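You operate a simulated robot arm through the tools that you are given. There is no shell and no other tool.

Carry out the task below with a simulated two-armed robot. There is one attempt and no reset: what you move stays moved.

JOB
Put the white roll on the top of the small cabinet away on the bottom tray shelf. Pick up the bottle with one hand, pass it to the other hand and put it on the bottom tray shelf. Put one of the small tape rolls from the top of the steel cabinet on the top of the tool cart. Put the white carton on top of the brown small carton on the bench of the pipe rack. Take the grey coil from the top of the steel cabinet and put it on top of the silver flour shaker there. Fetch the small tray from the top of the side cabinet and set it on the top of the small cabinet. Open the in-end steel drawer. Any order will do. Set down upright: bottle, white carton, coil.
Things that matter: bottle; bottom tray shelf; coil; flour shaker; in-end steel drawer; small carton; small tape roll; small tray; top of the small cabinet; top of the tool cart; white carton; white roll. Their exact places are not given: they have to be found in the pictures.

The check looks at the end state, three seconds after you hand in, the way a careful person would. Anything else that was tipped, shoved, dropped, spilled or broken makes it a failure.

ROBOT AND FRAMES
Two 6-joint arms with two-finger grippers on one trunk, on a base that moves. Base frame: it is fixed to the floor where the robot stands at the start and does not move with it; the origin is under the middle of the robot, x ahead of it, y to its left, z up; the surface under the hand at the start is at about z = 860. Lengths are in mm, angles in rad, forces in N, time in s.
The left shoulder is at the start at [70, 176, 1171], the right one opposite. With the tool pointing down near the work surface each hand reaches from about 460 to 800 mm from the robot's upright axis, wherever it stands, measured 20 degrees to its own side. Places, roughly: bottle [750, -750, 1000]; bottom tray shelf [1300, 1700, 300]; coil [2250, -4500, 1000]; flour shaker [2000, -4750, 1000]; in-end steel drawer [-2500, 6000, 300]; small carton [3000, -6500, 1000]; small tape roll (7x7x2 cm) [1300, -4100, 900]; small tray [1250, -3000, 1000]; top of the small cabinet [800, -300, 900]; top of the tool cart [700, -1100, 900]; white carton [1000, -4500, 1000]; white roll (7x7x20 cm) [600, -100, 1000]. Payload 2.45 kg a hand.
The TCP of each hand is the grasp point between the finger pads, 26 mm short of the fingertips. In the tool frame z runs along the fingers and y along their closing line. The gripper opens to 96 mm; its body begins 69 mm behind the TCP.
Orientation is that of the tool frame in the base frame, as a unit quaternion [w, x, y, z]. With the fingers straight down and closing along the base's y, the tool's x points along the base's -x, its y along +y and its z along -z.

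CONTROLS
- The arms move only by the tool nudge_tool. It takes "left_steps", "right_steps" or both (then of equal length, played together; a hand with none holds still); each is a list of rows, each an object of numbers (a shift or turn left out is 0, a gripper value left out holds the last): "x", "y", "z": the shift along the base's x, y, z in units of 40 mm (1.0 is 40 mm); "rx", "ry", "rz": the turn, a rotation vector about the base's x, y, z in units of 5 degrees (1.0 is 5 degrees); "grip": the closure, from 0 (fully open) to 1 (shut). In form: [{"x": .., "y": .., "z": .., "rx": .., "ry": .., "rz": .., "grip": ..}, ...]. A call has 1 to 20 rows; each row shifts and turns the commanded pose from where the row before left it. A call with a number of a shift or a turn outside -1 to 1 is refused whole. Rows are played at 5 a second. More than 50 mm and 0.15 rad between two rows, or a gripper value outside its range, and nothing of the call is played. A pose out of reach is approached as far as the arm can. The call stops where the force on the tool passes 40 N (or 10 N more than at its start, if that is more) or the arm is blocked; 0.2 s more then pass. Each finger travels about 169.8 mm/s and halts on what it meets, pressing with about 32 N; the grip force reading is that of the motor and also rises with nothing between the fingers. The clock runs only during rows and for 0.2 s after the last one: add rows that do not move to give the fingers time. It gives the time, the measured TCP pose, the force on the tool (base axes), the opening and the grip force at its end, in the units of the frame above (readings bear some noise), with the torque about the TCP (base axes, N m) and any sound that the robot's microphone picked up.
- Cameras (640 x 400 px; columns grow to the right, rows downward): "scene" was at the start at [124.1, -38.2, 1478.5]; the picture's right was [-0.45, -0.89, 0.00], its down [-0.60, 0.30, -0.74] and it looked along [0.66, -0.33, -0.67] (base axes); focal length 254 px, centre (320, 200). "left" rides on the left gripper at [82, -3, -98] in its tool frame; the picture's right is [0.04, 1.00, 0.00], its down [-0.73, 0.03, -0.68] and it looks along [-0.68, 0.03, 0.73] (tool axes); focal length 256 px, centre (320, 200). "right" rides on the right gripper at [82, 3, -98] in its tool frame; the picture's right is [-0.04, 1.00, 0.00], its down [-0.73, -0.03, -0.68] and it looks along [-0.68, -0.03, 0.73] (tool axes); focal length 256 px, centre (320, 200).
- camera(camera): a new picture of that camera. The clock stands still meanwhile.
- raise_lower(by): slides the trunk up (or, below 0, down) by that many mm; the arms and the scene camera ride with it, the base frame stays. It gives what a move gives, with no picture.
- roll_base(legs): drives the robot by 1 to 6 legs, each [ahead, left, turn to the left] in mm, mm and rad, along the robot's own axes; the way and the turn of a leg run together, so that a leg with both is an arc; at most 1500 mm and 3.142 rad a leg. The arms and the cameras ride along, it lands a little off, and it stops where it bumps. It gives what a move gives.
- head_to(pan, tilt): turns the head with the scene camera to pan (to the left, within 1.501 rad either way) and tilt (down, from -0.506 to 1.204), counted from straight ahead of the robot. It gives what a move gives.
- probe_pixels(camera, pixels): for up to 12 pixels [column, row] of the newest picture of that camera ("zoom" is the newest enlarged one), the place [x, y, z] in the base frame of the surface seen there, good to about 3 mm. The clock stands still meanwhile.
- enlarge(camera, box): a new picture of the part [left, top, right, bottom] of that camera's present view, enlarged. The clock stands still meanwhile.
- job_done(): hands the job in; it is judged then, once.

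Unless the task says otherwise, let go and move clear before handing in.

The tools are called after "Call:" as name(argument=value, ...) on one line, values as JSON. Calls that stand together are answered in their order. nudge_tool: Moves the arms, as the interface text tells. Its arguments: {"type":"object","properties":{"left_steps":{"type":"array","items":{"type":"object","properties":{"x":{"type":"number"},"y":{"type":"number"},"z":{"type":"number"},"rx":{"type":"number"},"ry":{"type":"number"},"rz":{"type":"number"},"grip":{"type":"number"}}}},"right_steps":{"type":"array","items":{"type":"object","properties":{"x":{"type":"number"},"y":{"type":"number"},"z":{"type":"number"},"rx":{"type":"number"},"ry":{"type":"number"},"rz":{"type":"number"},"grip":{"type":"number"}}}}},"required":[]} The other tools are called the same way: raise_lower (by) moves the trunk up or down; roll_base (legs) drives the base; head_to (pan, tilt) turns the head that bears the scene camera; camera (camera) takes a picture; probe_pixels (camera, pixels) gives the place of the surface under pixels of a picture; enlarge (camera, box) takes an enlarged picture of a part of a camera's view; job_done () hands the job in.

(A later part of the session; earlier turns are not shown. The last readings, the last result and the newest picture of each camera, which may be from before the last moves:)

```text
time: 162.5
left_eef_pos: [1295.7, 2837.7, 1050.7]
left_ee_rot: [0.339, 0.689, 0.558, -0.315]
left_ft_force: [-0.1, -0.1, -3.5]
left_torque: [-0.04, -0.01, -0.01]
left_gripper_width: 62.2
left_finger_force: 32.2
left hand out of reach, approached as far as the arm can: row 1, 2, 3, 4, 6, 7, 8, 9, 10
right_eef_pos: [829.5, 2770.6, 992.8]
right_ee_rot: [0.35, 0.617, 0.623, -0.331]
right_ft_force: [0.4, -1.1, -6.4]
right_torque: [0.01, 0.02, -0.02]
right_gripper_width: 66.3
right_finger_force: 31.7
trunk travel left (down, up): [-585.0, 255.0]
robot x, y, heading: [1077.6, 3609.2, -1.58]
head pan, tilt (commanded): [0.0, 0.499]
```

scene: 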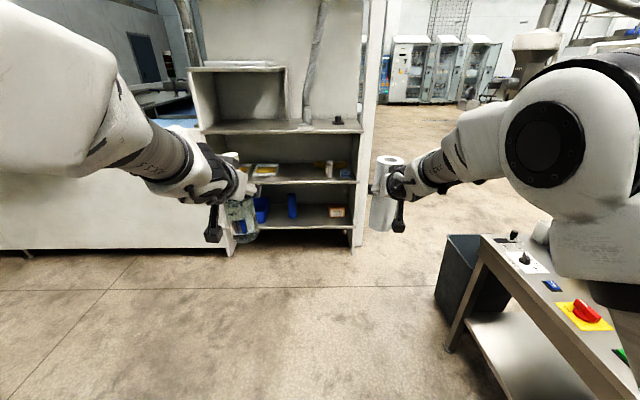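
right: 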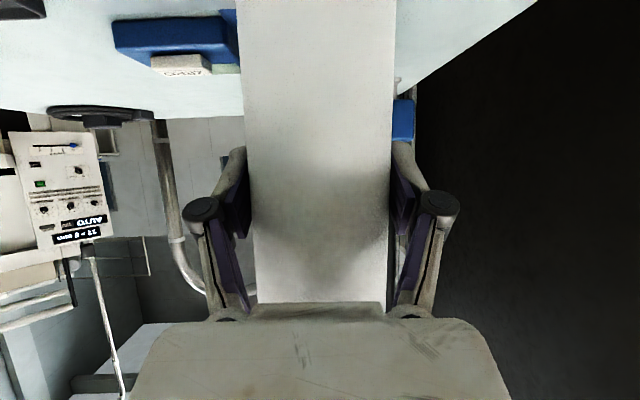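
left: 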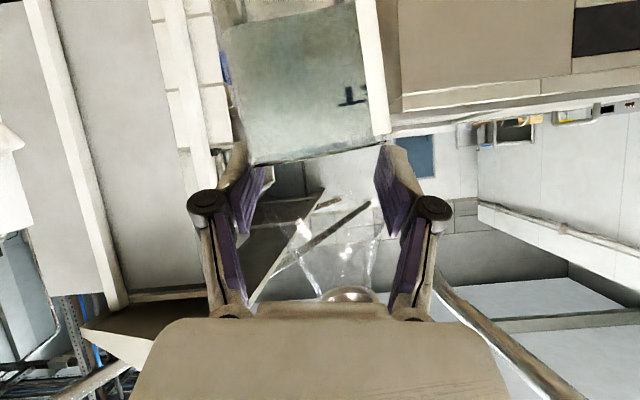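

The left is clipped at (772, 218, −50). I try extending it farther before lowering.

Call:
nudge_tool(left_steps=[{"y": -0.8, "z": 0.5}, {"y": -0.9, "z": 0.3}, {"y": -1}, {"z": -0.8}, {"z": -0.8}, {"z": -0.8}, {"z": -0.8}, {"z": -0.8}, {}])

Call:
camera(camera="scene")

```text
time: 164.5
left_eef_pos: [1296.8, 2728.6, 915.0]
left_ee_rot: [0.346, 0.683, 0.562, -0.313]
left_ft_force: [-0.3, -0.1, -3.3]
left_torque: [0.0, 0.02, 0.0]
left_gripper_width: 62.1
left_finger_force: 31.9
left hand out of reach, approached as far as the arm can: row 2, 3, 4, 6, 7, 8
right_eef_pos: [829.0, 2769.6, 992.2]
right_ee_rot: [0.349, 0.616, 0.623, -0.331]
right_ft_force: [0.8, 0.6, -6.4]
right_torque: [-0.03, -0.01, -0.01]
right_gripper_width: 66.4
right_finger_force: 32.0
trunk travel left (down, up): [-585.0, 255.0]
robot x, y, heading: [1078.6, 3608.2, -1.584]
head pan, tilt (commanded): [0.0, 0.499]
```

```text
taken
```

scene: 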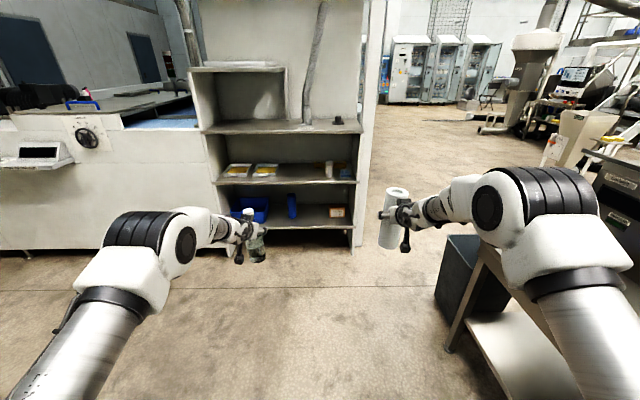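

Extended to (880, 218) the left hand gets 186 mm below shoulder height, so low placing works at full extension. I retract the right hand up out of the way, correct the left hand's small tilt, and start lowering the trunk.

Call:
nudge_tool(right_steps=[{"z": 1}, {"z": 1}, {"z": 1}, {"z": 1, "y": 0.5}, {"z": 0.6, "y": 0.9, "x": 0.2}, {"y": 1, "x": 0.2}, {"y": 1, "x": 0.2}, {"y": 1, "x": 0.2}, {"y": 0.6}, {}], left_steps=[{"rx": -0.51, "ry": -0.4}, {"z": 0.9}, {"z": 0.9}, {"z": 0.5}, {}, {}, {}, {}, {}, {}])

Call:
raise_lower(by=-300)

Call:
camera(camera="scene")

```text
time: 166.7
left_eef_pos: [1293.0, 2728.2, 971.6]
left_ee_rot: [0.344, 0.684, 0.56, -0.317]
left_ft_force: [-0.1, 0.3, -3.6]
left_torque: [-0.03, 0.0, 0.01]
left_gripper_width: 62.0
left_finger_force: 32.1
left hand out of reach, approached as far as the arm can: row 1, 3, 4
right_eef_pos: [863.2, 2937.9, 1143.0]
right_ee_rot: [0.347, 0.618, 0.619, -0.338]
right_ft_force: [0.5, 0.3, -5.8]
right_torque: [-0.01, 0.0, 0.0]
right_gripper_width: 66.2
right_finger_force: 32.5
right hand out of reach, approached as far as the arm can: row 1, 2, 3, 6, 7
trunk travel left (down, up): [-585.0, 255.0]
robot x, y, heading: [1075.5, 3603.1, -1.586]
head pan, tilt (commanded): [0.0, 0.499]
```

```text
time: 169.7
left_eef_pos: [1293.0, 2730.1, 671.6]
left_ee_rot: [0.344, 0.685, 0.558, -0.318]
left_ft_force: [0.6, -0.3, -4.4]
left_torque: [-0.04, 0.0, -0.03]
left_gripper_width: 61.9
left_finger_force: 31.5
right_eef_pos: [863.1, 2937.7, 843.9]
right_ee_rot: [0.348, 0.617, 0.62, -0.337]
right_ft_force: [0.2, -0.1, -5.7]
right_torque: [0.01, -0.02, 0.04]
right_gripper_width: 66.4
right_finger_force: 31.9
trunk travel left (down, up): [-285.0, 555.0]
robot x, y, heading: [1081.4, 3603.3, -1.586]
head pan, tilt (commanded): [0.0, 0.499]
```

```text
taken
```

scene: 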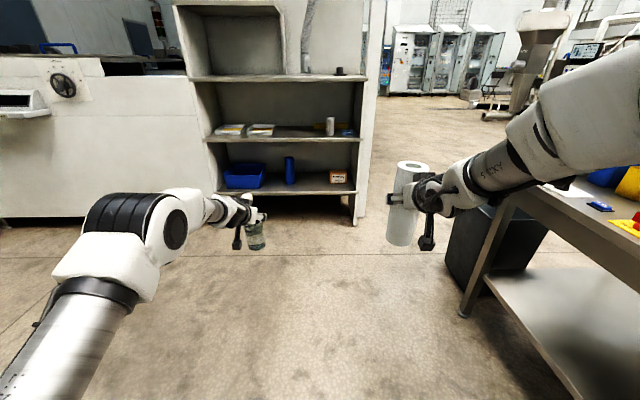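

I check the right elbow's position relative to the sink table before driving forward.

Call:
probe_pixels(camera="scene", pixels=[[620, 60], [560, 100], [600, 160], [520, 215], [600, 240], [485, 210], [258, 225], [255, 245], [410, 240], [238, 245]])

```text
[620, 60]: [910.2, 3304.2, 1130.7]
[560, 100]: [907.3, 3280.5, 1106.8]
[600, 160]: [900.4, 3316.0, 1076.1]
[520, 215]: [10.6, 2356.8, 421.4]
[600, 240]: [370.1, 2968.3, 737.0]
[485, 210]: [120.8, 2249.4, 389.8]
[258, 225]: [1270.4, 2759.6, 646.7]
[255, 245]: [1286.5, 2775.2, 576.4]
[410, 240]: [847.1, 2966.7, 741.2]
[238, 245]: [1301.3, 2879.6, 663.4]
```

Elbows are clear. I drive to stand in front of the shelf with the left hand heading for x≈1150, still outside the edge.

Call:
roll_base(legs=[[600, -140, 0]])

Call:
raise_lower(by=-230)

Call:
camera(camera="scene")

Call:
camera(camera="left")

```text
time: 173.2
left_eef_pos: [1148.5, 2133.0, 672.1]
left_ee_rot: [0.343, 0.684, 0.561, -0.316]
left_ft_force: [-0.2, -0.3, -5.1]
left_torque: [-0.01, 0.0, -0.03]
left_gripper_width: 61.7
left_finger_force: 32.0
right_eef_pos: [716.9, 2340.9, 841.1]
right_ee_rot: [0.348, 0.617, 0.62, -0.337]
right_ft_force: [0.6, -0.9, -4.7]
right_torque: [-0.03, -0.01, 0.01]
right_gripper_width: 66.2
right_finger_force: 32.4
trunk travel left (down, up): [-285.0, 555.0]
robot x, y, heading: [932.0, 3011.6, -1.588]
head pan, tilt (commanded): [0.0, 0.499]
```

```text
time: 175.6
left_eef_pos: [1147.5, 2134.5, 441.6]
left_ee_rot: [0.345, 0.683, 0.56, -0.317]
left_ft_force: [-0.2, -0.1, -4.3]
left_torque: [-0.05, -0.04, -0.03]
left_gripper_width: 61.9
left_finger_force: 32.0
right_eef_pos: [717.1, 2343.3, 612.0]
right_ee_rot: [0.348, 0.617, 0.62, -0.337]
right_ft_force: [0.4, -0.6, -4.9]
right_torque: [0.03, 0.01, -0.04]
right_gripper_width: 66.6
right_finger_force: 32.5
trunk travel left (down, up): [-55.0, 785.0]
robot x, y, heading: [932.1, 3012.1, -1.581]
head pan, tilt (commanded): [0.0, 0.499]
```

```text
taken
```

scene: 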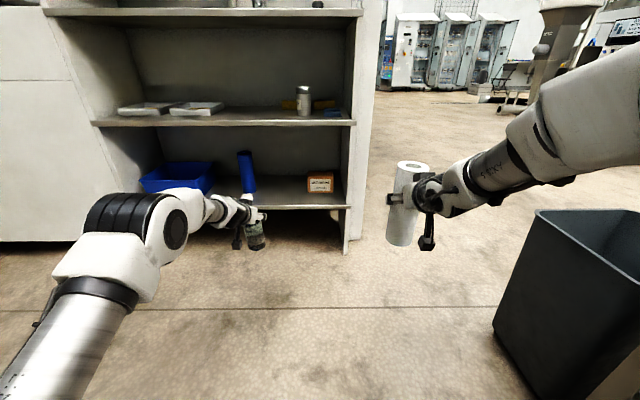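

```text
taken
```

left: 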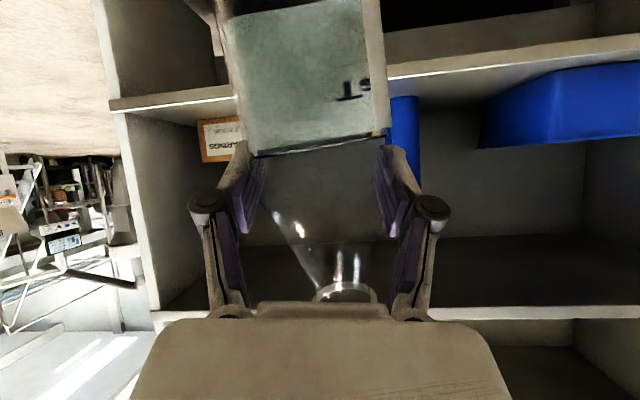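

In the left view the shelf edge slope (−8°) matches the bottle's shoulder line (−9°), so it is nearly upright. I verify with surface probes from the scene zoom.

Call:
enlarge(camera="scene", box=[200, 180, 320, 270])

```text
4.44 times, centred on (260, 225) of scene
```

zoom: 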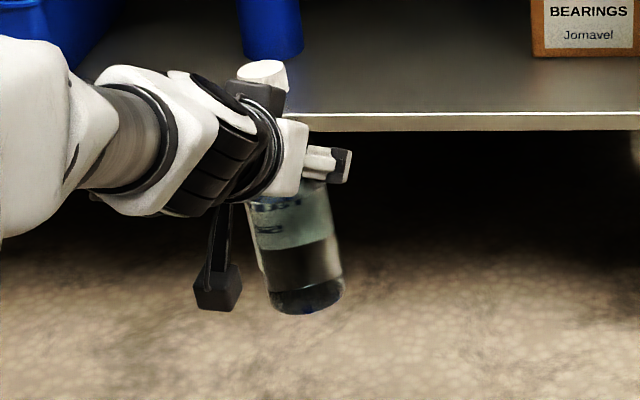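

There is ~3° residual lean toward −x. I apply the computed small correction and check.

Call:
nudge_tool(left_steps=[{"rx": -0.2, "ry": -0.25}, {"rx": -0.2, "ry": -0.25}, {}])

Call:
enlarge(camera="scene", box=[200, 180, 320, 270])

Call:
probe_pixels(camera="zoom", pixels=[[260, 215], [285, 215], [310, 215], [325, 215], [275, 280], [300, 280], [325, 280], [338, 280], [300, 310], [265, 62], [285, 85], [262, 80]])

```text
time: 176.4
left_eef_pos: [1148.8, 2135.2, 440.5]
left_ee_rot: [0.351, 0.684, 0.558, -0.311]
left_ft_force: [-0.1, -0.3, -4.2]
left_torque: [-0.05, 0.02, -0.02]
left_gripper_width: 61.8
left_finger_force: 32.3
right_eef_pos: [715.5, 2341.5, 611.9]
right_ee_rot: [0.348, 0.616, 0.621, -0.336]
right_ft_force: [-0.5, 0.5, -4.9]
right_torque: [0.01, 0.0, 0.0]
right_gripper_width: 66.4
right_finger_force: 32.0
trunk travel left (down, up): [-55.0, 785.0]
robot x, y, heading: [931.5, 3007.3, -1.586]
head pan, tilt (commanded): [0.0, 0.499]
```

```text
4.44 times, centred on (260, 225) of scene
```

zoom: 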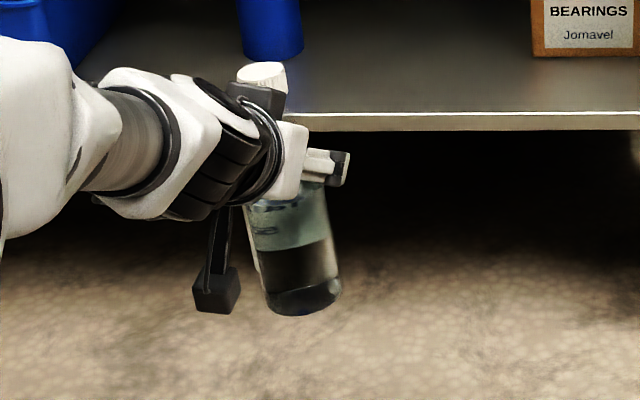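

```text
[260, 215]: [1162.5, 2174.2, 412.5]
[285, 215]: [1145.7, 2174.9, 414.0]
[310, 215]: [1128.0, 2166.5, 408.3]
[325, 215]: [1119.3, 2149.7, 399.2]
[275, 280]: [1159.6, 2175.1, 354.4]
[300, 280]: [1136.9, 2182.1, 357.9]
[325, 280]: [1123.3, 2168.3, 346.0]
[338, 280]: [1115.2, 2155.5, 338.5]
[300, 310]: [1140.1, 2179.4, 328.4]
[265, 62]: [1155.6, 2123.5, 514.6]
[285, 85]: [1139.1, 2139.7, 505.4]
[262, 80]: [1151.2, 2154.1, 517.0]
```

The bottle had slipped ~40 mm down in the grip (bottom at z≈320 with TCP 440), so the hand must come in higher. I raise it 50 mm and trim the tilt a bit more.

Call:
nudge_tool(left_steps=[{"z": 0.7}, {"z": 0.6}, {"rx": -0.4, "ry": -0.4}, {"rx": -0.2, "ry": -0.2}, {}, {}])

Call:
enlarge(camera="scene", box=[200, 170, 320, 260])

```text
time: 177.8
left_eef_pos: [1151.5, 2134.8, 491.9]
left_ee_rot: [0.376, 0.683, 0.548, -0.304]
left_ft_force: [0.1, -0.5, -3.9]
left_torque: [-0.05, -0.03, 0.02]
left_gripper_width: 61.6
left_finger_force: 31.9
left hand out of reach, approached as far as the arm can: row 4
right_eef_pos: [716.6, 2341.7, 611.0]
right_ee_rot: [0.348, 0.617, 0.621, -0.337]
right_ft_force: [-0.3, -0.1, -5.5]
right_torque: [0.0, 0.03, 0.0]
right_gripper_width: 66.4
right_finger_force: 31.8
trunk travel left (down, up): [-55.0, 785.0]
robot x, y, heading: [932.2, 3011.9, -1.585]
head pan, tilt (commanded): [0.0, 0.499]
```

```text
4.44 times, centred on (260, 215) of scene
```

zoom: 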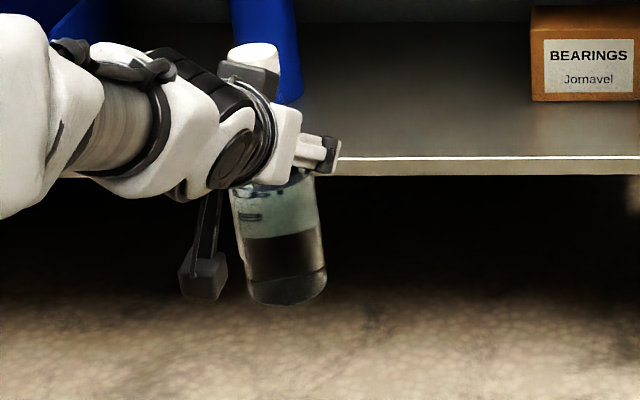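

The bottle's edges now lean ~7.5°, matching the expected ~8° for a vertical there. I check the fore-aft lean by probing.

Call:
probe_pixels(camera="zoom", pixels=[[245, 205], [265, 205], [275, 205], [285, 205], [305, 205], [265, 270], [275, 270], [285, 270], [295, 270], [315, 270], [285, 300], [255, 45]])

```text
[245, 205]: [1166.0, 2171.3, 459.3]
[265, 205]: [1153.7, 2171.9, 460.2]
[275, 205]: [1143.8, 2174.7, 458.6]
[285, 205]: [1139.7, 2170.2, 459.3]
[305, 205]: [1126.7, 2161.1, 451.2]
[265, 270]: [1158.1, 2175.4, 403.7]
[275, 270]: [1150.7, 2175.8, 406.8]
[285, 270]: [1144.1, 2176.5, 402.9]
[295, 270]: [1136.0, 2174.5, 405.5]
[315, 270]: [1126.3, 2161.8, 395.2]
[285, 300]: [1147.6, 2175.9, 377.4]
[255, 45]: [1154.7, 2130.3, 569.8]
```

The bottle is within a few degrees of upright, bottom ≈371, 53 mm above the shelf. I drive in 345 mm so it hangs over the shelf at y≈1795.

Call:
roll_base(legs=[[250, 0, 0]])

Call:
camera(camera="scene")

```text
time: 179.6
left_eef_pos: [1148.4, 1886.6, 491.2]
left_ee_rot: [0.375, 0.683, 0.548, -0.303]
left_ft_force: [0.0, 0.0, -4.3]
left_torque: [-0.04, 0.0, -0.03]
left_gripper_width: 61.4
left_finger_force: 32.1
right_eef_pos: [714.3, 2093.1, 611.2]
right_ee_rot: [0.348, 0.617, 0.62, -0.337]
right_ft_force: [0.9, 0.8, -4.4]
right_torque: [0.01, 0.03, 0.0]
right_gripper_width: 66.6
right_finger_force: 32.3
trunk travel left (down, up): [-55.0, 785.0]
robot x, y, heading: [924.1, 2761.4, -1.589]
head pan, tilt (commanded): [0.0, 0.499]
```

```text
taken
```

scene: 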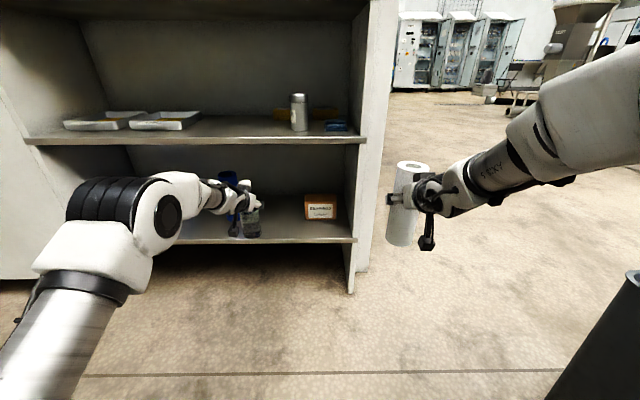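

Clear so far. The last 90 mm in.

Call:
roll_base(legs=[[92, 0, 0]])

Call:
enlarge(camera="scene", box=[130, 130, 370, 290])

Call:
camera(camera="left")

```text
time: 180.7
left_eef_pos: [1146.2, 1793.9, 490.8]
left_ee_rot: [0.376, 0.683, 0.548, -0.303]
left_ft_force: [-0.7, 0.1, -4.4]
left_torque: [-0.07, -0.01, 0.02]
left_gripper_width: 61.6
left_finger_force: 32.0
right_eef_pos: [714.0, 2001.0, 611.8]
right_ee_rot: [0.349, 0.616, 0.621, -0.337]
right_ft_force: [-0.6, -0.8, -5.3]
right_torque: [-0.02, 0.02, -0.01]
right_gripper_width: 66.4
right_finger_force: 32.1
trunk travel left (down, up): [-55.0, 785.0]
robot x, y, heading: [926.3, 2665.7, -1.583]
head pan, tilt (commanded): [0.0, 0.499]
```

```text
2.50 times, centred on (250, 210) of scene
```

zoom: 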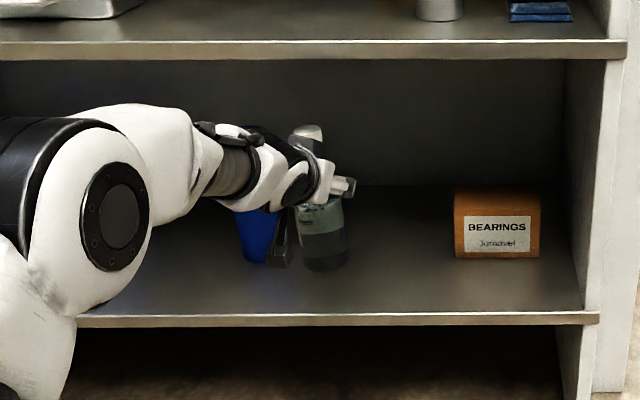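

```text
taken
```

left: 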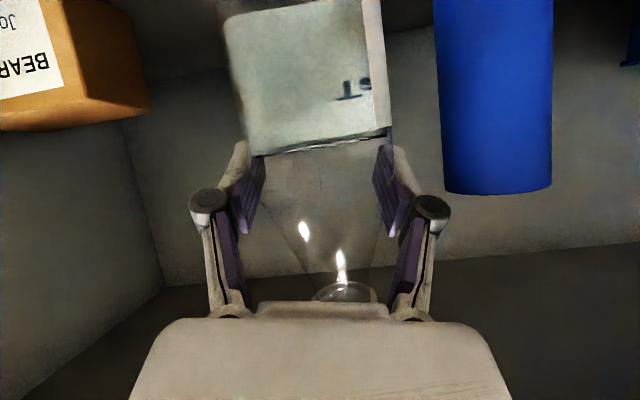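

Well positioned between the box and the blue cylinder. I lower 44 mm, then feel for contact in small steps.

Call:
nudge_tool(left_steps=[{"z": -0.4}, {"z": -0.4}, {"z": -0.3}, {}])

Call:
enlarge(camera="scene", box=[190, 160, 310, 240])

```text
time: 181.7
left_eef_pos: [1148.1, 1793.3, 461.9]
left_ee_rot: [0.376, 0.683, 0.549, -0.302]
left_ft_force: [-0.3, -0.4, -4.2]
left_torque: [-0.05, 0.0, 0.04]
left_gripper_width: 61.7
left_finger_force: 32.3
left hand out of reach, approached as far as the arm can: row 2, 3
right_eef_pos: [713.3, 2000.8, 611.3]
right_ee_rot: [0.348, 0.617, 0.621, -0.336]
right_ft_force: [0.2, -0.4, -5.3]
right_torque: [0.0, 0.0, 0.01]
right_gripper_width: 66.3
right_finger_force: 31.7
trunk travel left (down, up): [-55.0, 785.0]
robot x, y, heading: [922.7, 2671.1, -1.578]
head pan, tilt (commanded): [0.0, 0.499]
```

```text
5.00 times, centred on (250, 200) of scene
```

zoom: 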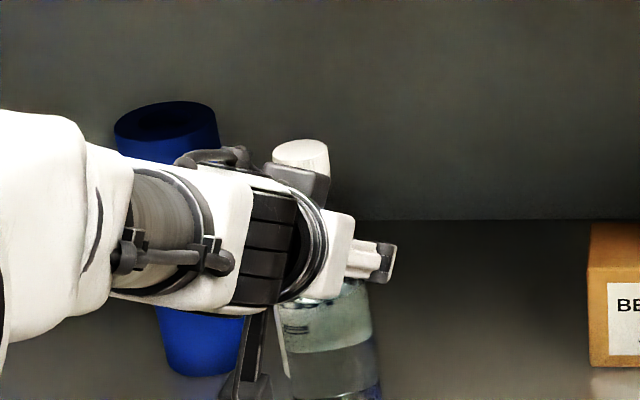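

The arm clips at z=462, so I use the trunk for the rest, in small steps.

Call:
raise_lower(by=-16)

Call:
camera(camera="scene")

Call:
enlarge(camera="scene", box=[190, 160, 310, 240])

```text
time: 182.3
left_eef_pos: [1148.7, 1793.6, 447.4]
left_ee_rot: [0.376, 0.683, 0.549, -0.301]
left_ft_force: [-0.2, -0.2, -4.1]
left_torque: [-0.05, 0.04, 0.02]
left_gripper_width: 61.5
left_finger_force: 32.2
right_eef_pos: [713.0, 1999.9, 595.2]
right_ee_rot: [0.347, 0.617, 0.621, -0.337]
right_ft_force: [-0.9, -0.6, -5.3]
right_torque: [0.05, 0.0, 0.01]
right_gripper_width: 66.6
right_finger_force: 31.8
trunk travel left (down, up): [-39.0, 801.0]
robot x, y, heading: [926.6, 2669.5, -1.585]
head pan, tilt (commanded): [0.0, 0.499]
```

```text
taken
```

scene: 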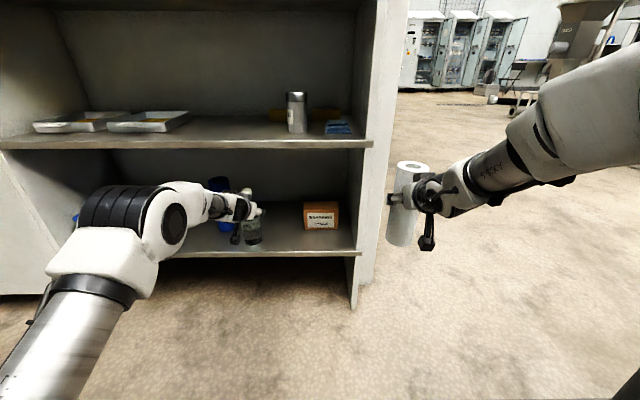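

```text
5.00 times, centred on (250, 200) of scene
```

zoom: 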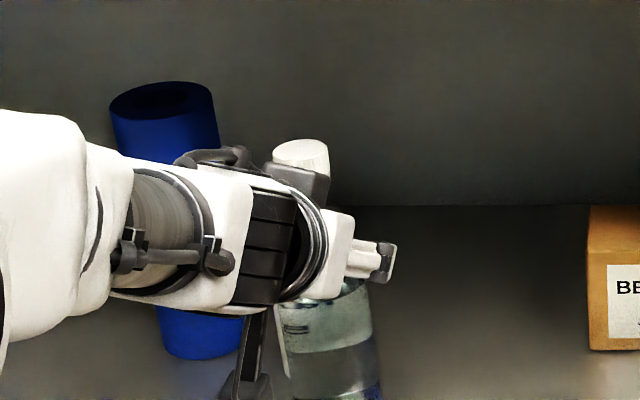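

No contact yet (−4.1 N). I continue down in 4 mm trunk steps.

Call:
raise_lower(by=-5)

Call:
raise_lower(by=-3)

```text
time: 182.9
left_eef_pos: [1147.7, 1794.0, 444.0]
left_ee_rot: [0.377, 0.682, 0.549, -0.302]
left_ft_force: [-0.5, -1.5, 0.2]
left_torque: [-0.29, -0.05, 0.0]
left_gripper_width: 61.5
left_finger_force: 31.7
right_eef_pos: [713.3, 2001.4, 592.3]
right_ee_rot: [0.348, 0.617, 0.621, -0.337]
right_ft_force: [0.3, 0.8, -5.4]
right_torque: [-0.04, 0.01, 0.0]
right_gripper_width: 66.4
right_finger_force: 31.6
trunk travel left (down, up): [-34.0, 806.0]
robot x, y, heading: [927.9, 2669.5, -1.581]
head pan, tilt (commanded): [0.0, 0.499]
```

```text
time: 183.4
left_eef_pos: [1147.1, 1793.4, 442.1]
left_ee_rot: [0.379, 0.682, 0.548, -0.303]
left_ft_force: [-0.2, 1.0, 10.6]
left_torque: [-0.24, -0.17, 0.0]
left_gripper_width: 61.4
left_finger_force: 31.9
right_eef_pos: [713.1, 2001.9, 589.1]
right_ee_rot: [0.348, 0.617, 0.621, -0.337]
right_ft_force: [0.2, -0.1, -5.7]
right_torque: [0.0, 0.0, 0.02]
right_gripper_width: 66.7
right_finger_force: 31.8
trunk travel left (down, up): [-31.0, 809.0]
robot x, y, heading: [925.2, 2669.0, -1.585]
head pan, tilt (commanded): [0.0, 0.499]
```

Contact with the shelf is felt (+10.6 N). I open the left gripper gradually.

Call:
nudge_tool(left_steps=[{"grip": 0.34}, {"grip": 0.32}, {"grip": 0.3}, {"grip": 0.26}, {"grip": 0.2}, {"grip": 0.1}, {"grip": 0}, {}])

Call:
camera(camera="left")

Call:
enlarge(camera="scene", box=[190, 160, 310, 240])

```text
time: 185.2
left_eef_pos: [1148.0, 1792.7, 440.3]
left_ee_rot: [0.376, 0.683, 0.548, -0.303]
left_ft_force: [-0.2, -1.1, -0.5]
left_torque: [0.01, 0.0, 0.0]
left_gripper_width: 96.0
left_finger_force: 0.0
right_eef_pos: [712.7, 2000.7, 588.2]
right_ee_rot: [0.348, 0.617, 0.62, -0.337]
right_ft_force: [-0.7, 0.3, -5.4]
right_torque: [0.02, 0.03, 0.0]
right_gripper_width: 66.4
right_finger_force: 31.8
trunk travel left (down, up): [-31.0, 809.0]
robot x, y, heading: [927.2, 2667.4, -1.581]
head pan, tilt (commanded): [0.0, 0.499]
```

```text
taken
```

left: 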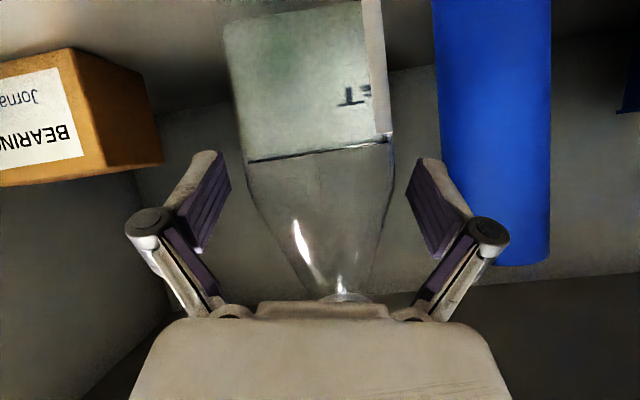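

```text
5.00 times, centred on (250, 200) of scene
```

zoom: 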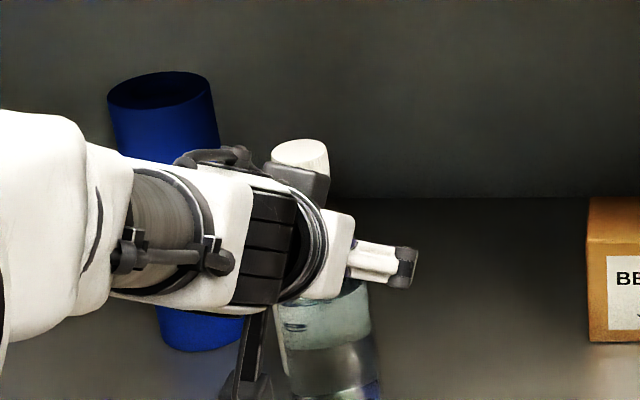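

The bottle stands free between the open fingers. I back the base straight out.

Call:
roll_base(legs=[[-300, 0, 0]])

Call:
camera(camera="scene")

```text
time: 187.2
left_eef_pos: [1152.1, 2093.0, 440.1]
left_ee_rot: [0.376, 0.683, 0.548, -0.303]
left_ft_force: [-0.1, 0.3, 0.2]
left_torque: [-0.02, -0.02, 0.0]
left_gripper_width: 96.0
left_finger_force: 0.1
right_eef_pos: [717.3, 2300.9, 588.4]
right_ee_rot: [0.349, 0.616, 0.621, -0.337]
right_ft_force: [-0.6, 0.0, -5.9]
right_torque: [0.0, -0.03, 0.03]
right_gripper_width: 66.4
right_finger_force: 32.1
trunk travel left (down, up): [-31.0, 809.0]
robot x, y, heading: [930.7, 2967.8, -1.579]
head pan, tilt (commanded): [0.0, 0.499]
```

```text
taken
```

scene: 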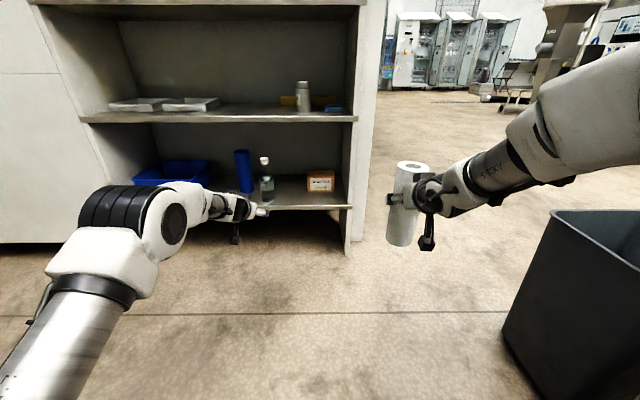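

The bottle stands upright on the shelf at (267,185). Now I retract the left hand and extend the right with the roll for the same kind of low placement.

Call:
nudge_tool(left_steps=[{"z": 1, "y": 0.3}, {"z": 1, "y": 0.3}, {"z": 1, "y": 0.5}, {"z": 0.8, "y": 0.7}, {"y": 1}, {"y": 1}, {"y": 1}, {"y": 0.5}, {}, {}], right_steps=[{"y": -0.9, "x": -0.15}, {"y": -0.9, "x": -0.15}, {"y": -0.9, "x": -0.15}, {"y": -0.9, "x": -0.15}, {"y": -0.9, "x": -0.15, "z": -0.2}, {"y": -0.9, "z": -0.6}, {"z": -0.8}, {"z": -0.8}, {"z": -0.5}, {}])

Call:
camera(camera="scene")

```text
time: 189.4
left_eef_pos: [1159.1, 2259.3, 599.4]
left_ee_rot: [0.379, 0.681, 0.552, -0.297]
left_ft_force: [-0.5, -0.5, -0.5]
left_torque: [-0.03, -0.02, -0.02]
left_gripper_width: 95.9
left_finger_force: 0.1
left hand out of reach, approached as far as the arm can: row 5, 6, 7, 8
right_eef_pos: [697.4, 2121.2, 491.7]
right_ee_rot: [0.349, 0.616, 0.622, -0.334]
right_ft_force: [0.0, 0.6, -5.3]
right_torque: [0.0, -0.02, 0.0]
right_gripper_width: 66.2
right_finger_force: 31.8
right hand out of reach, approached as far as the arm can: row 3, 4, 8, 9
trunk travel left (down, up): [-31.0, 809.0]
robot x, y, heading: [931.0, 2968.2, -1.583]
head pan, tilt (commanded): [0.0, 0.499]
```

```text
taken
```

scene: 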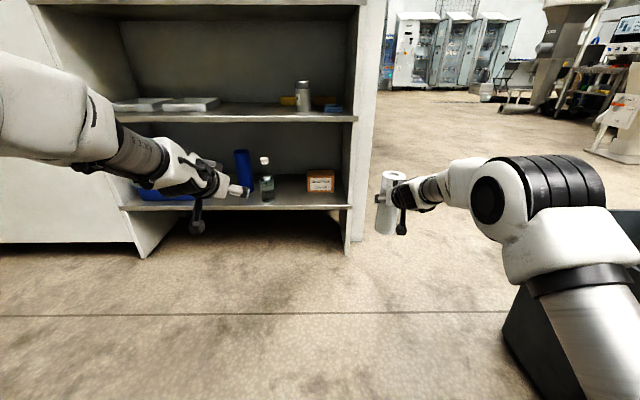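

The roll hangs with its bottom at ≈376. I shift +x by 328 and move in part-way, then check.

Call:
roll_base(legs=[[0, 328, 0], [200, 0, 0]])

Call:
camera(camera="scene")

Call:
camera(camera="right")

```text
time: 192.8
left_eef_pos: [1480.6, 2054.0, 599.8]
left_ee_rot: [0.378, 0.682, 0.551, -0.296]
left_ft_force: [-0.6, 0.2, 0.0]
left_torque: [0.0, -0.04, -0.03]
left_gripper_width: 95.8
left_finger_force: 0.1
right_eef_pos: [1019.8, 1916.8, 492.2]
right_ee_rot: [0.349, 0.616, 0.622, -0.335]
right_ft_force: [0.0, 0.7, -5.6]
right_torque: [0.0, -0.04, -0.06]
right_gripper_width: 66.3
right_finger_force: 32.0
trunk travel left (down, up): [-31.0, 809.0]
robot x, y, heading: [1249.6, 2764.3, -1.586]
head pan, tilt (commanded): [0.0, 0.499]
```

```text
taken
```

scene: 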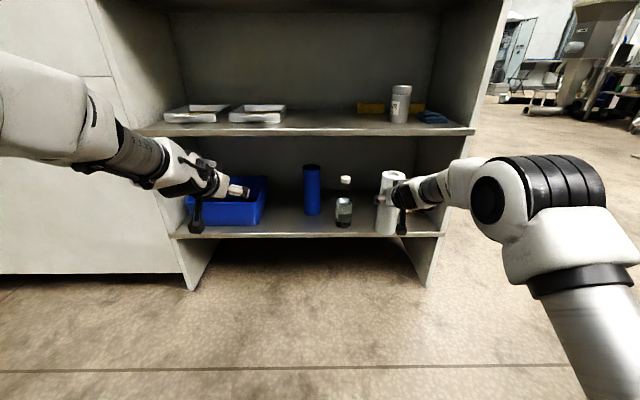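

```text
taken
```

right: 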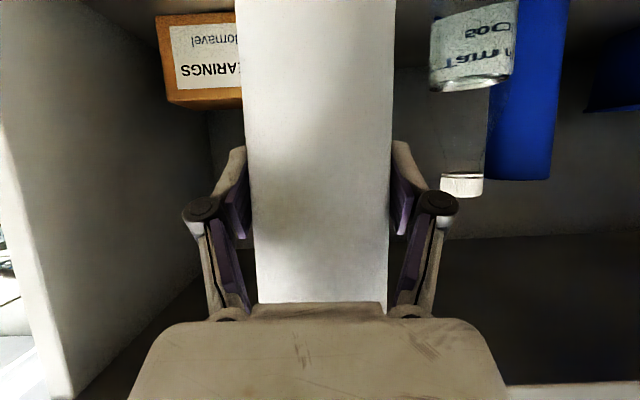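

The roll is between box and bottle. I probe bottle, roll and box to check lateral clearance for opening the fingers.

Call:
probe_pixels(camera="scene", pixels=[[345, 180], [343, 210], [335, 212], [351, 212], [388, 215], [376, 210], [398, 225], [420, 200], [405, 195]])

Call:
enlarge(camera="scene", box=[290, 150, 450, 250])

```text
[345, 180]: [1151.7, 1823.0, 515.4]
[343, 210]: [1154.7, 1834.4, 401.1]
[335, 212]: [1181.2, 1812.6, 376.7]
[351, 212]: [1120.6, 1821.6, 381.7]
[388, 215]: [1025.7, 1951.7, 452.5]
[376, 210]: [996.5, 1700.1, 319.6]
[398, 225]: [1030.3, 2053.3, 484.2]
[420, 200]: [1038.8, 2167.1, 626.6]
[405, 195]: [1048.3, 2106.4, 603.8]
```

```text
4.00 times, centred on (370, 200) of scene
```

zoom: 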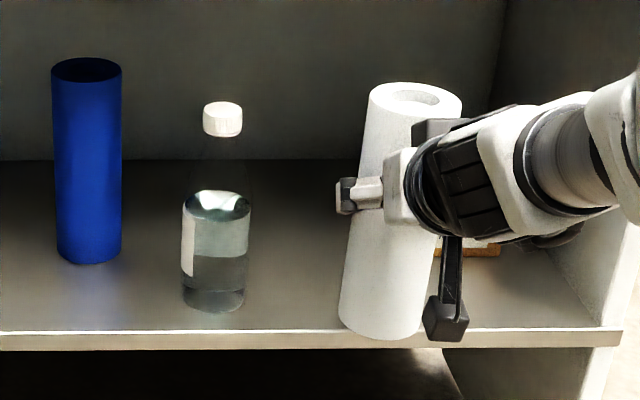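

The roll is vertical and has ~30 mm spare on the bottle side. I drive in the last 115 mm.

Call:
roll_base(legs=[[115, 0, 0]])

Call:
raise_lower(by=-25)

Call:
camera(camera="scene")

```text
time: 194.0
left_eef_pos: [1478.2, 1938.6, 598.6]
left_ee_rot: [0.378, 0.682, 0.552, -0.296]
left_ft_force: [-0.1, 0.1, 0.1]
left_torque: [-0.02, -0.02, 0.01]
left_gripper_width: 96.0
left_finger_force: 0.0
right_eef_pos: [1018.6, 1801.7, 491.4]
right_ee_rot: [0.349, 0.616, 0.622, -0.335]
right_ft_force: [-1.0, 0.0, -4.8]
right_torque: [0.01, 0.03, 0.02]
right_gripper_width: 66.4
right_finger_force: 32.0
trunk travel left (down, up): [-31.0, 809.0]
robot x, y, heading: [1247.0, 2649.6, -1.585]
head pan, tilt (commanded): [0.0, 0.499]
```

```text
time: 194.7
left_eef_pos: [1479.6, 1940.3, 573.6]
left_ee_rot: [0.378, 0.682, 0.551, -0.297]
left_ft_force: [0.1, -0.1, 0.2]
left_torque: [0.01, -0.01, 0.0]
left_gripper_width: 96.1
left_finger_force: 0.0
right_eef_pos: [1018.4, 1802.1, 466.8]
right_ee_rot: [0.349, 0.616, 0.622, -0.334]
right_ft_force: [0.1, 0.9, -4.7]
right_torque: [0.03, 0.01, 0.02]
right_gripper_width: 66.3
right_finger_force: 32.5
trunk travel left (down, up): [-6.0, 834.0]
robot x, y, heading: [1254.1, 2654.7, -1.584]
head pan, tilt (commanded): [0.0, 0.499]
```

```text
taken
```

scene: 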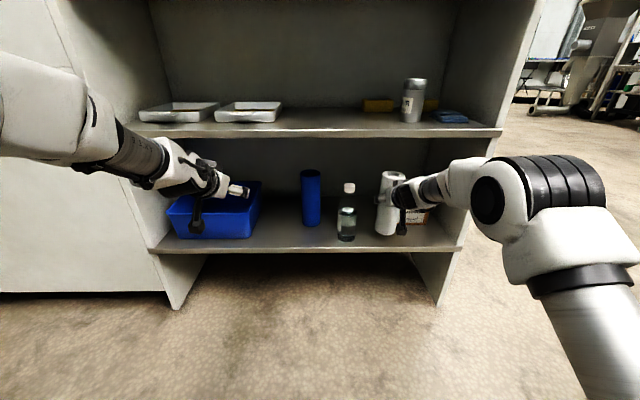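

Now I lower the right hand gently toward the shelf.

Call:
nudge_tool(right_steps=[{"y": -0.2, "z": -0.2}, {"z": -0.3}, {"z": -0.15}, {}])

```text
time: 195.7
left_eef_pos: [1479.1, 1939.8, 574.8]
left_ee_rot: [0.378, 0.682, 0.552, -0.297]
left_ft_force: [0.0, -0.9, -0.3]
left_torque: [-0.02, -0.01, -0.02]
left_gripper_width: 96.1
left_finger_force: 0.0
right_eef_pos: [1018.5, 1794.2, 449.4]
right_ee_rot: [0.349, 0.616, 0.622, -0.334]
right_ft_force: [0.0, -0.5, -4.7]
right_torque: [-0.03, -0.04, 0.0]
right_gripper_width: 66.2
right_finger_force: 32.1
right hand out of reach, approached as far as the arm can: row 2
trunk travel left (down, up): [-6.0, 834.0]
robot x, y, heading: [1251.2, 2649.3, -1.585]
head pan, tilt (commanded): [0.0, 0.499]
```

At 449; still no contact. A few more small steps.

Call:
nudge_tool(right_steps=[{"y": -0.1, "z": -0.15}, {"z": -0.1}, {}])

```text
time: 196.5
left_eef_pos: [1479.9, 1939.1, 574.8]
left_ee_rot: [0.378, 0.682, 0.551, -0.297]
left_ft_force: [-0.3, 0.6, 0.9]
left_torque: [-0.01, 0.0, 0.01]
left_gripper_width: 95.9
left_finger_force: 0.1
right_eef_pos: [1020.0, 1790.0, 439.3]
right_ee_rot: [0.349, 0.616, 0.622, -0.334]
right_ft_force: [0.1, -0.9, -5.3]
right_torque: [-0.01, -0.01, 0.02]
right_gripper_width: 66.3
right_finger_force: 32.1
trunk travel left (down, up): [-6.0, 834.0]
robot x, y, heading: [1248.6, 2646.8, -1.578]
head pan, tilt (commanded): [0.0, 0.499]
```

Call:
nudge_tool(right_steps=[{"z": -0.08}, {}])

Call:
nudge_tool(right_steps=[{"z": -0.08}, {}])

```text
time: 197.1
left_eef_pos: [1478.8, 1940.5, 574.1]
left_ee_rot: [0.378, 0.682, 0.552, -0.296]
left_ft_force: [0.5, 0.1, -0.4]
left_torque: [0.02, 0.01, -0.01]
left_gripper_width: 95.9
left_finger_force: 0.0
right_eef_pos: [1019.5, 1789.8, 436.2]
right_ee_rot: [0.349, 0.616, 0.623, -0.334]
right_ft_force: [-0.7, -0.9, -2.3]
right_torque: [-0.13, 0.04, 0.0]
right_gripper_width: 66.4
right_finger_force: 31.8
trunk travel left (down, up): [-6.0, 834.0]
robot x, y, heading: [1252.4, 2652.1, -1.58]
head pan, tilt (commanded): [0.0, 0.499]
```

```text
time: 197.7
left_eef_pos: [1480.4, 1940.1, 576.9]
left_ee_rot: [0.378, 0.682, 0.551, -0.297]
left_ft_force: [0.0, 0.7, 0.4]
left_torque: [0.01, 0.01, -0.04]
left_gripper_width: 96.0
left_finger_force: 0.0
right_eef_pos: [1019.0, 1790.1, 436.3]
right_ee_rot: [0.351, 0.615, 0.621, -0.336]
right_ft_force: [-1.0, 1.7, 10.7]
right_torque: [-0.08, 0.4, -0.05]
right_gripper_width: 66.2
right_finger_force: 32.3
trunk travel left (down, up): [-6.0, 834.0]
robot x, y, heading: [1251.5, 2653.4, -1.583]
head pan, tilt (commanded): [0.0, 0.499]
```

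The roll rests on the shelf (+10.7 N). I open the right gripper gradually.

Call:
nudge_tool(right_steps=[{"grip": 0.29}, {"grip": 0.27}, {"grip": 0.24}, {"grip": 0.2}, {"grip": 0.12}, {"grip": 0}, {}])

Call:
camera(camera="right")

Call:
camera(camera="scene")

```text
time: 199.3
left_eef_pos: [1478.9, 1940.4, 575.8]
left_ee_rot: [0.378, 0.682, 0.552, -0.296]
left_ft_force: [0.2, 0.2, 0.7]
left_torque: [0.02, 0.01, -0.01]
left_gripper_width: 96.0
left_finger_force: 0.0
right_eef_pos: [1019.1, 1790.3, 432.8]
right_ee_rot: [0.348, 0.617, 0.622, -0.333]
right_ft_force: [-0.5, 1.0, -0.4]
right_torque: [-0.02, -0.01, -0.01]
right_gripper_width: 96.0
right_finger_force: 0.0
trunk travel left (down, up): [-6.0, 834.0]
robot x, y, heading: [1251.2, 2648.2, -1.581]
head pan, tilt (commanded): [0.0, 0.499]
```

```text
taken
```

right: 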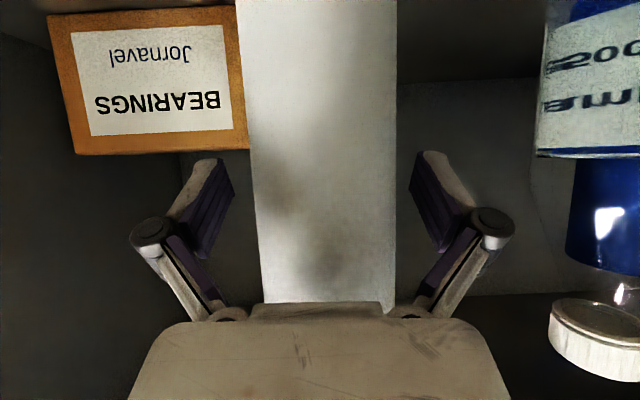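

```text
taken
```

scene: 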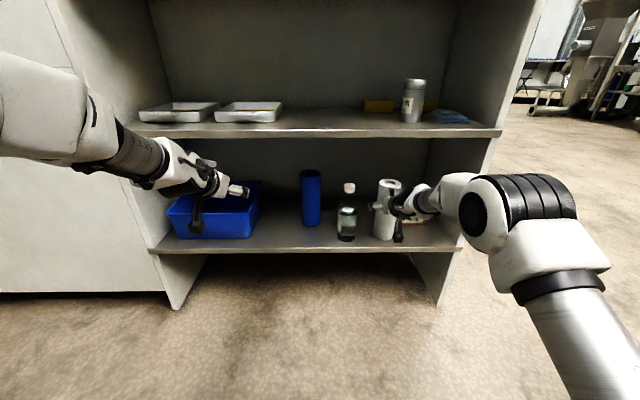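

The roll stands free. I back the base straight out and check the result.

Call:
roll_base(legs=[[-400, 0, 0]])

Call:
camera(camera="scene")

```text
time: 201.8
left_eef_pos: [1486.8, 2336.7, 575.3]
left_ee_rot: [0.379, 0.681, 0.552, -0.297]
left_ft_force: [0.1, -0.5, -0.5]
left_torque: [-0.02, 0.06, 0.02]
left_gripper_width: 96.0
left_finger_force: 0.1
right_eef_pos: [1025.4, 2186.7, 432.7]
right_ee_rot: [0.349, 0.615, 0.623, -0.333]
right_ft_force: [0.7, 0.0, 0.4]
right_torque: [-0.01, 0.02, -0.08]
right_gripper_width: 96.1
right_finger_force: 0.0
trunk travel left (down, up): [-6.0, 834.0]
robot x, y, heading: [1258.5, 3047.9, -1.583]
head pan, tilt (commanded): [0.0, 0.499]
```

```text
taken
```

scene: 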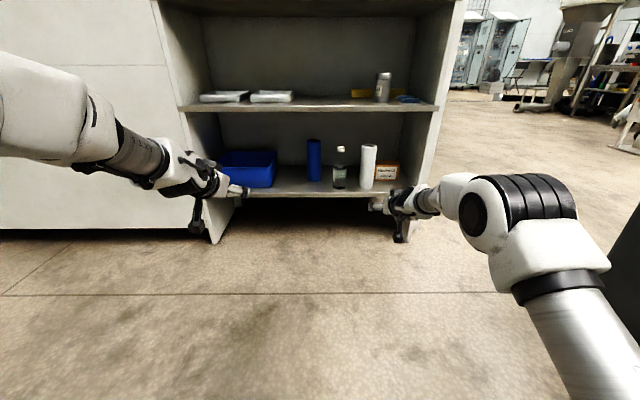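

Both the bottle and the roll stand on the bottom tray shelf. I raise the trunk and fold the hands back to a compact tool-down pose for driving to the drawer.

Call:
raise_lower(by=400)

Call:
nudge_tool(left_steps=[{"rx": 1, "y": 0.4, "z": 0.2}, {"rx": 1, "y": 0.4, "z": 0.2}, {"rx": 1, "y": 0.4, "z": 0.2}, {"rx": 1, "y": 0.4, "z": 0.2}, {"rx": 1, "y": 0.4}, {"rx": 1, "y": 0.4}, {"rx": 1, "y": 0.4}, {"rx": 1, "y": 0.4}, {"rx": 1, "y": 0.4}, {"rx": 1, "y": 0.4}, {"rx": 1, "y": 0.4}, {"rx": 0.5, "y": 0.4}, {}], right_steps=[{"rx": 1, "y": 0.8, "z": 0.5}, {"rx": 1, "y": 0.8, "z": 0.5}, {"rx": 1, "y": 0.8, "z": 0.5}, {"rx": 1, "y": 0.8, "z": 0.5}, {"rx": 1, "y": 0.8, "z": 0.5}, {"rx": 1, "y": 0.8, "z": 0.5}, {"rx": 1, "y": 0.8, "z": 0.4}, {"rx": 1, "y": 0.8, "z": 0.4}, {"rx": 1, "y": 0.8}, {"rx": 1, "y": 0.8}, {"rx": 1, "y": 0.8}, {"rx": 0.5, "y": 0.8}, {}])

```text
time: 205.6
left_eef_pos: [1485.7, 2335.2, 974.2]
left_ee_rot: [0.378, 0.681, 0.552, -0.296]
left_ft_force: [0.1, 0.0, 1.1]
left_torque: [0.01, 0.01, 0.0]
left_gripper_width: 96.2
left_finger_force: 0.1
right_eef_pos: [1025.8, 2186.2, 832.0]
right_ee_rot: [0.349, 0.616, 0.623, -0.334]
right_ft_force: [-0.4, -0.5, 0.1]
right_torque: [0.0, -0.01, -0.03]
right_gripper_width: 95.8
right_finger_force: 0.1
trunk travel left (down, up): [-406.0, 434.0]
robot x, y, heading: [1256.8, 3045.1, -1.584]
head pan, tilt (commanded): [0.0, 0.499]
```

```text
time: 208.4
left_eef_pos: [1404.6, 2565.8, 971.7]
left_ee_rot: [0.004, 0.78, 0.626, 0.007]
left_ft_force: [-0.6, -0.7, 0.2]
left_torque: [-0.03, -0.01, 0.04]
left_gripper_width: 96.0
left_finger_force: 0.1
left hand out of reach, approached as far as the arm can: row 1, 3, 4, 5, 6, 7, 8, 9, 10
right_eef_pos: [1029.5, 2550.3, 974.7]
right_ee_rot: [0.035, 0.707, 0.706, -0.007]
right_ft_force: [0.1, 0.0, -0.5]
right_torque: [-0.01, -0.03, -0.04]
right_gripper_width: 96.0
right_finger_force: 0.1
right hand out of reach, approached as far as the arm can: row 1
trunk travel left (down, up): [-406.0, 434.0]
robot x, y, heading: [1260.8, 3044.6, -1.583]
head pan, tilt (commanded): [0.0, 0.499]
```

Both hands are compact. I back out to the corridor, turn to face −x and look along the way to the drawer machine.

Call:
roll_base(legs=[[-1250, 0, 0], [0, 0, -1.56]])

Call:
head_to(pan=-0.4, tilt=0.25)

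Call:
head_to(pan=-0.4, tilt=0.25)

Call:
camera(camera="scene")

```text
time: 218.5
left_eef_pos: [787.2, 4133.2, 972.4]
left_ee_rot: [0.006, 0.995, -0.102, 0.001]
left_ft_force: [0.1, 0.2, 0.2]
left_torque: [0.01, -0.01, -0.01]
left_gripper_width: 95.9
left_finger_force: 0.1
right_eef_pos: [766.3, 4506.6, 975.4]
right_ee_rot: [0.02, 0.999, 0.006, -0.031]
right_ft_force: [-0.5, -0.3, 0.7]
right_torque: [0.01, -0.05, -0.02]
right_gripper_width: 96.1
right_finger_force: 0.1
trunk travel left (down, up): [-406.0, 434.0]
robot x, y, heading: [1264.1, 4283.6, -3.137]
head pan, tilt (commanded): [0.0, 0.499]
```

```text
time: 219.4
left_eef_pos: [787.6, 4133.3, 972.4]
left_ee_rot: [0.007, 0.995, -0.102, 0.001]
left_ft_force: [-0.6, -0.8, -0.5]
left_torque: [-0.03, 0.02, -0.03]
left_gripper_width: 96.2
left_finger_force: 0.1
right_eef_pos: [766.9, 4506.4, 975.4]
right_ee_rot: [0.021, 0.999, 0.006, -0.03]
right_ft_force: [0.8, 0.6, 0.3]
right_torque: [-0.01, -0.02, 0.02]
right_gripper_width: 95.9
right_finger_force: 0.1
trunk travel left (down, up): [-406.0, 434.0]
robot x, y, heading: [1264.3, 4287.3, -3.141]
head pan, tilt (commanded): [-0.4, 0.25]
```

```text
time: 220.0
left_eef_pos: [787.3, 4132.7, 973.1]
left_ee_rot: [0.008, 0.995, -0.102, 0.002]
left_ft_force: [-0.4, 0.2, 0.0]
left_torque: [0.0, 0.07, 0.01]
left_gripper_width: 95.8
left_finger_force: 0.0
right_eef_pos: [765.6, 4506.4, 974.8]
right_ee_rot: [0.021, 0.999, 0.006, -0.03]
right_ft_force: [1.3, -0.2, 0.1]
right_torque: [-0.02, -0.02, 0.01]
right_gripper_width: 95.8
right_finger_force: 0.0
trunk travel left (down, up): [-406.0, 434.0]
robot x, y, heading: [1259.7, 4285.9, -3.143]
head pan, tilt (commanded): [-0.4, 0.25]
```

```text
taken
```

scene: 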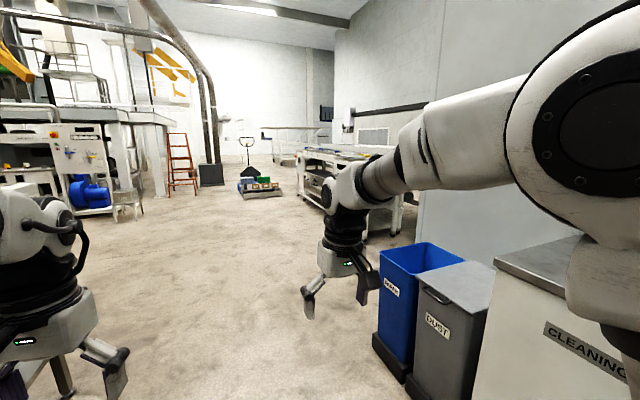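

The machine with drawers is ahead at about (340,180); bins stand on the right. I probe distances.

Call:
probe_pixels(camera="scene", pixels=[[385, 340], [410, 365], [305, 180], [395, 230], [330, 200], [300, 155], [375, 330], [260, 190], [350, 150], [415, 300], [535, 255], [240, 195]])

Call:
enlarge(camera="scene", box=[220, 110, 420, 250])

```text
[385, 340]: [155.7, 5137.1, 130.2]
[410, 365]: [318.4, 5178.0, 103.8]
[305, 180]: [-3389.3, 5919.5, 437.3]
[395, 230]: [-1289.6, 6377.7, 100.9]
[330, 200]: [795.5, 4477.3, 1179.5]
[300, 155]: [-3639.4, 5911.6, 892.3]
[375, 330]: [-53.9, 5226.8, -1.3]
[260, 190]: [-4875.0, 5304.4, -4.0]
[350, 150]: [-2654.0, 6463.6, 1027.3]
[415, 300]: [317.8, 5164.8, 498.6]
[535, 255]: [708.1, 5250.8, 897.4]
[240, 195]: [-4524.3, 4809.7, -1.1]
```

```text
2.86 times, centred on (320, 180) of scene
```

zoom: 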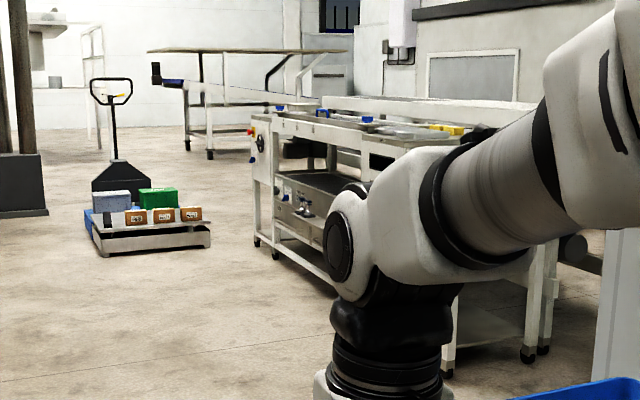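

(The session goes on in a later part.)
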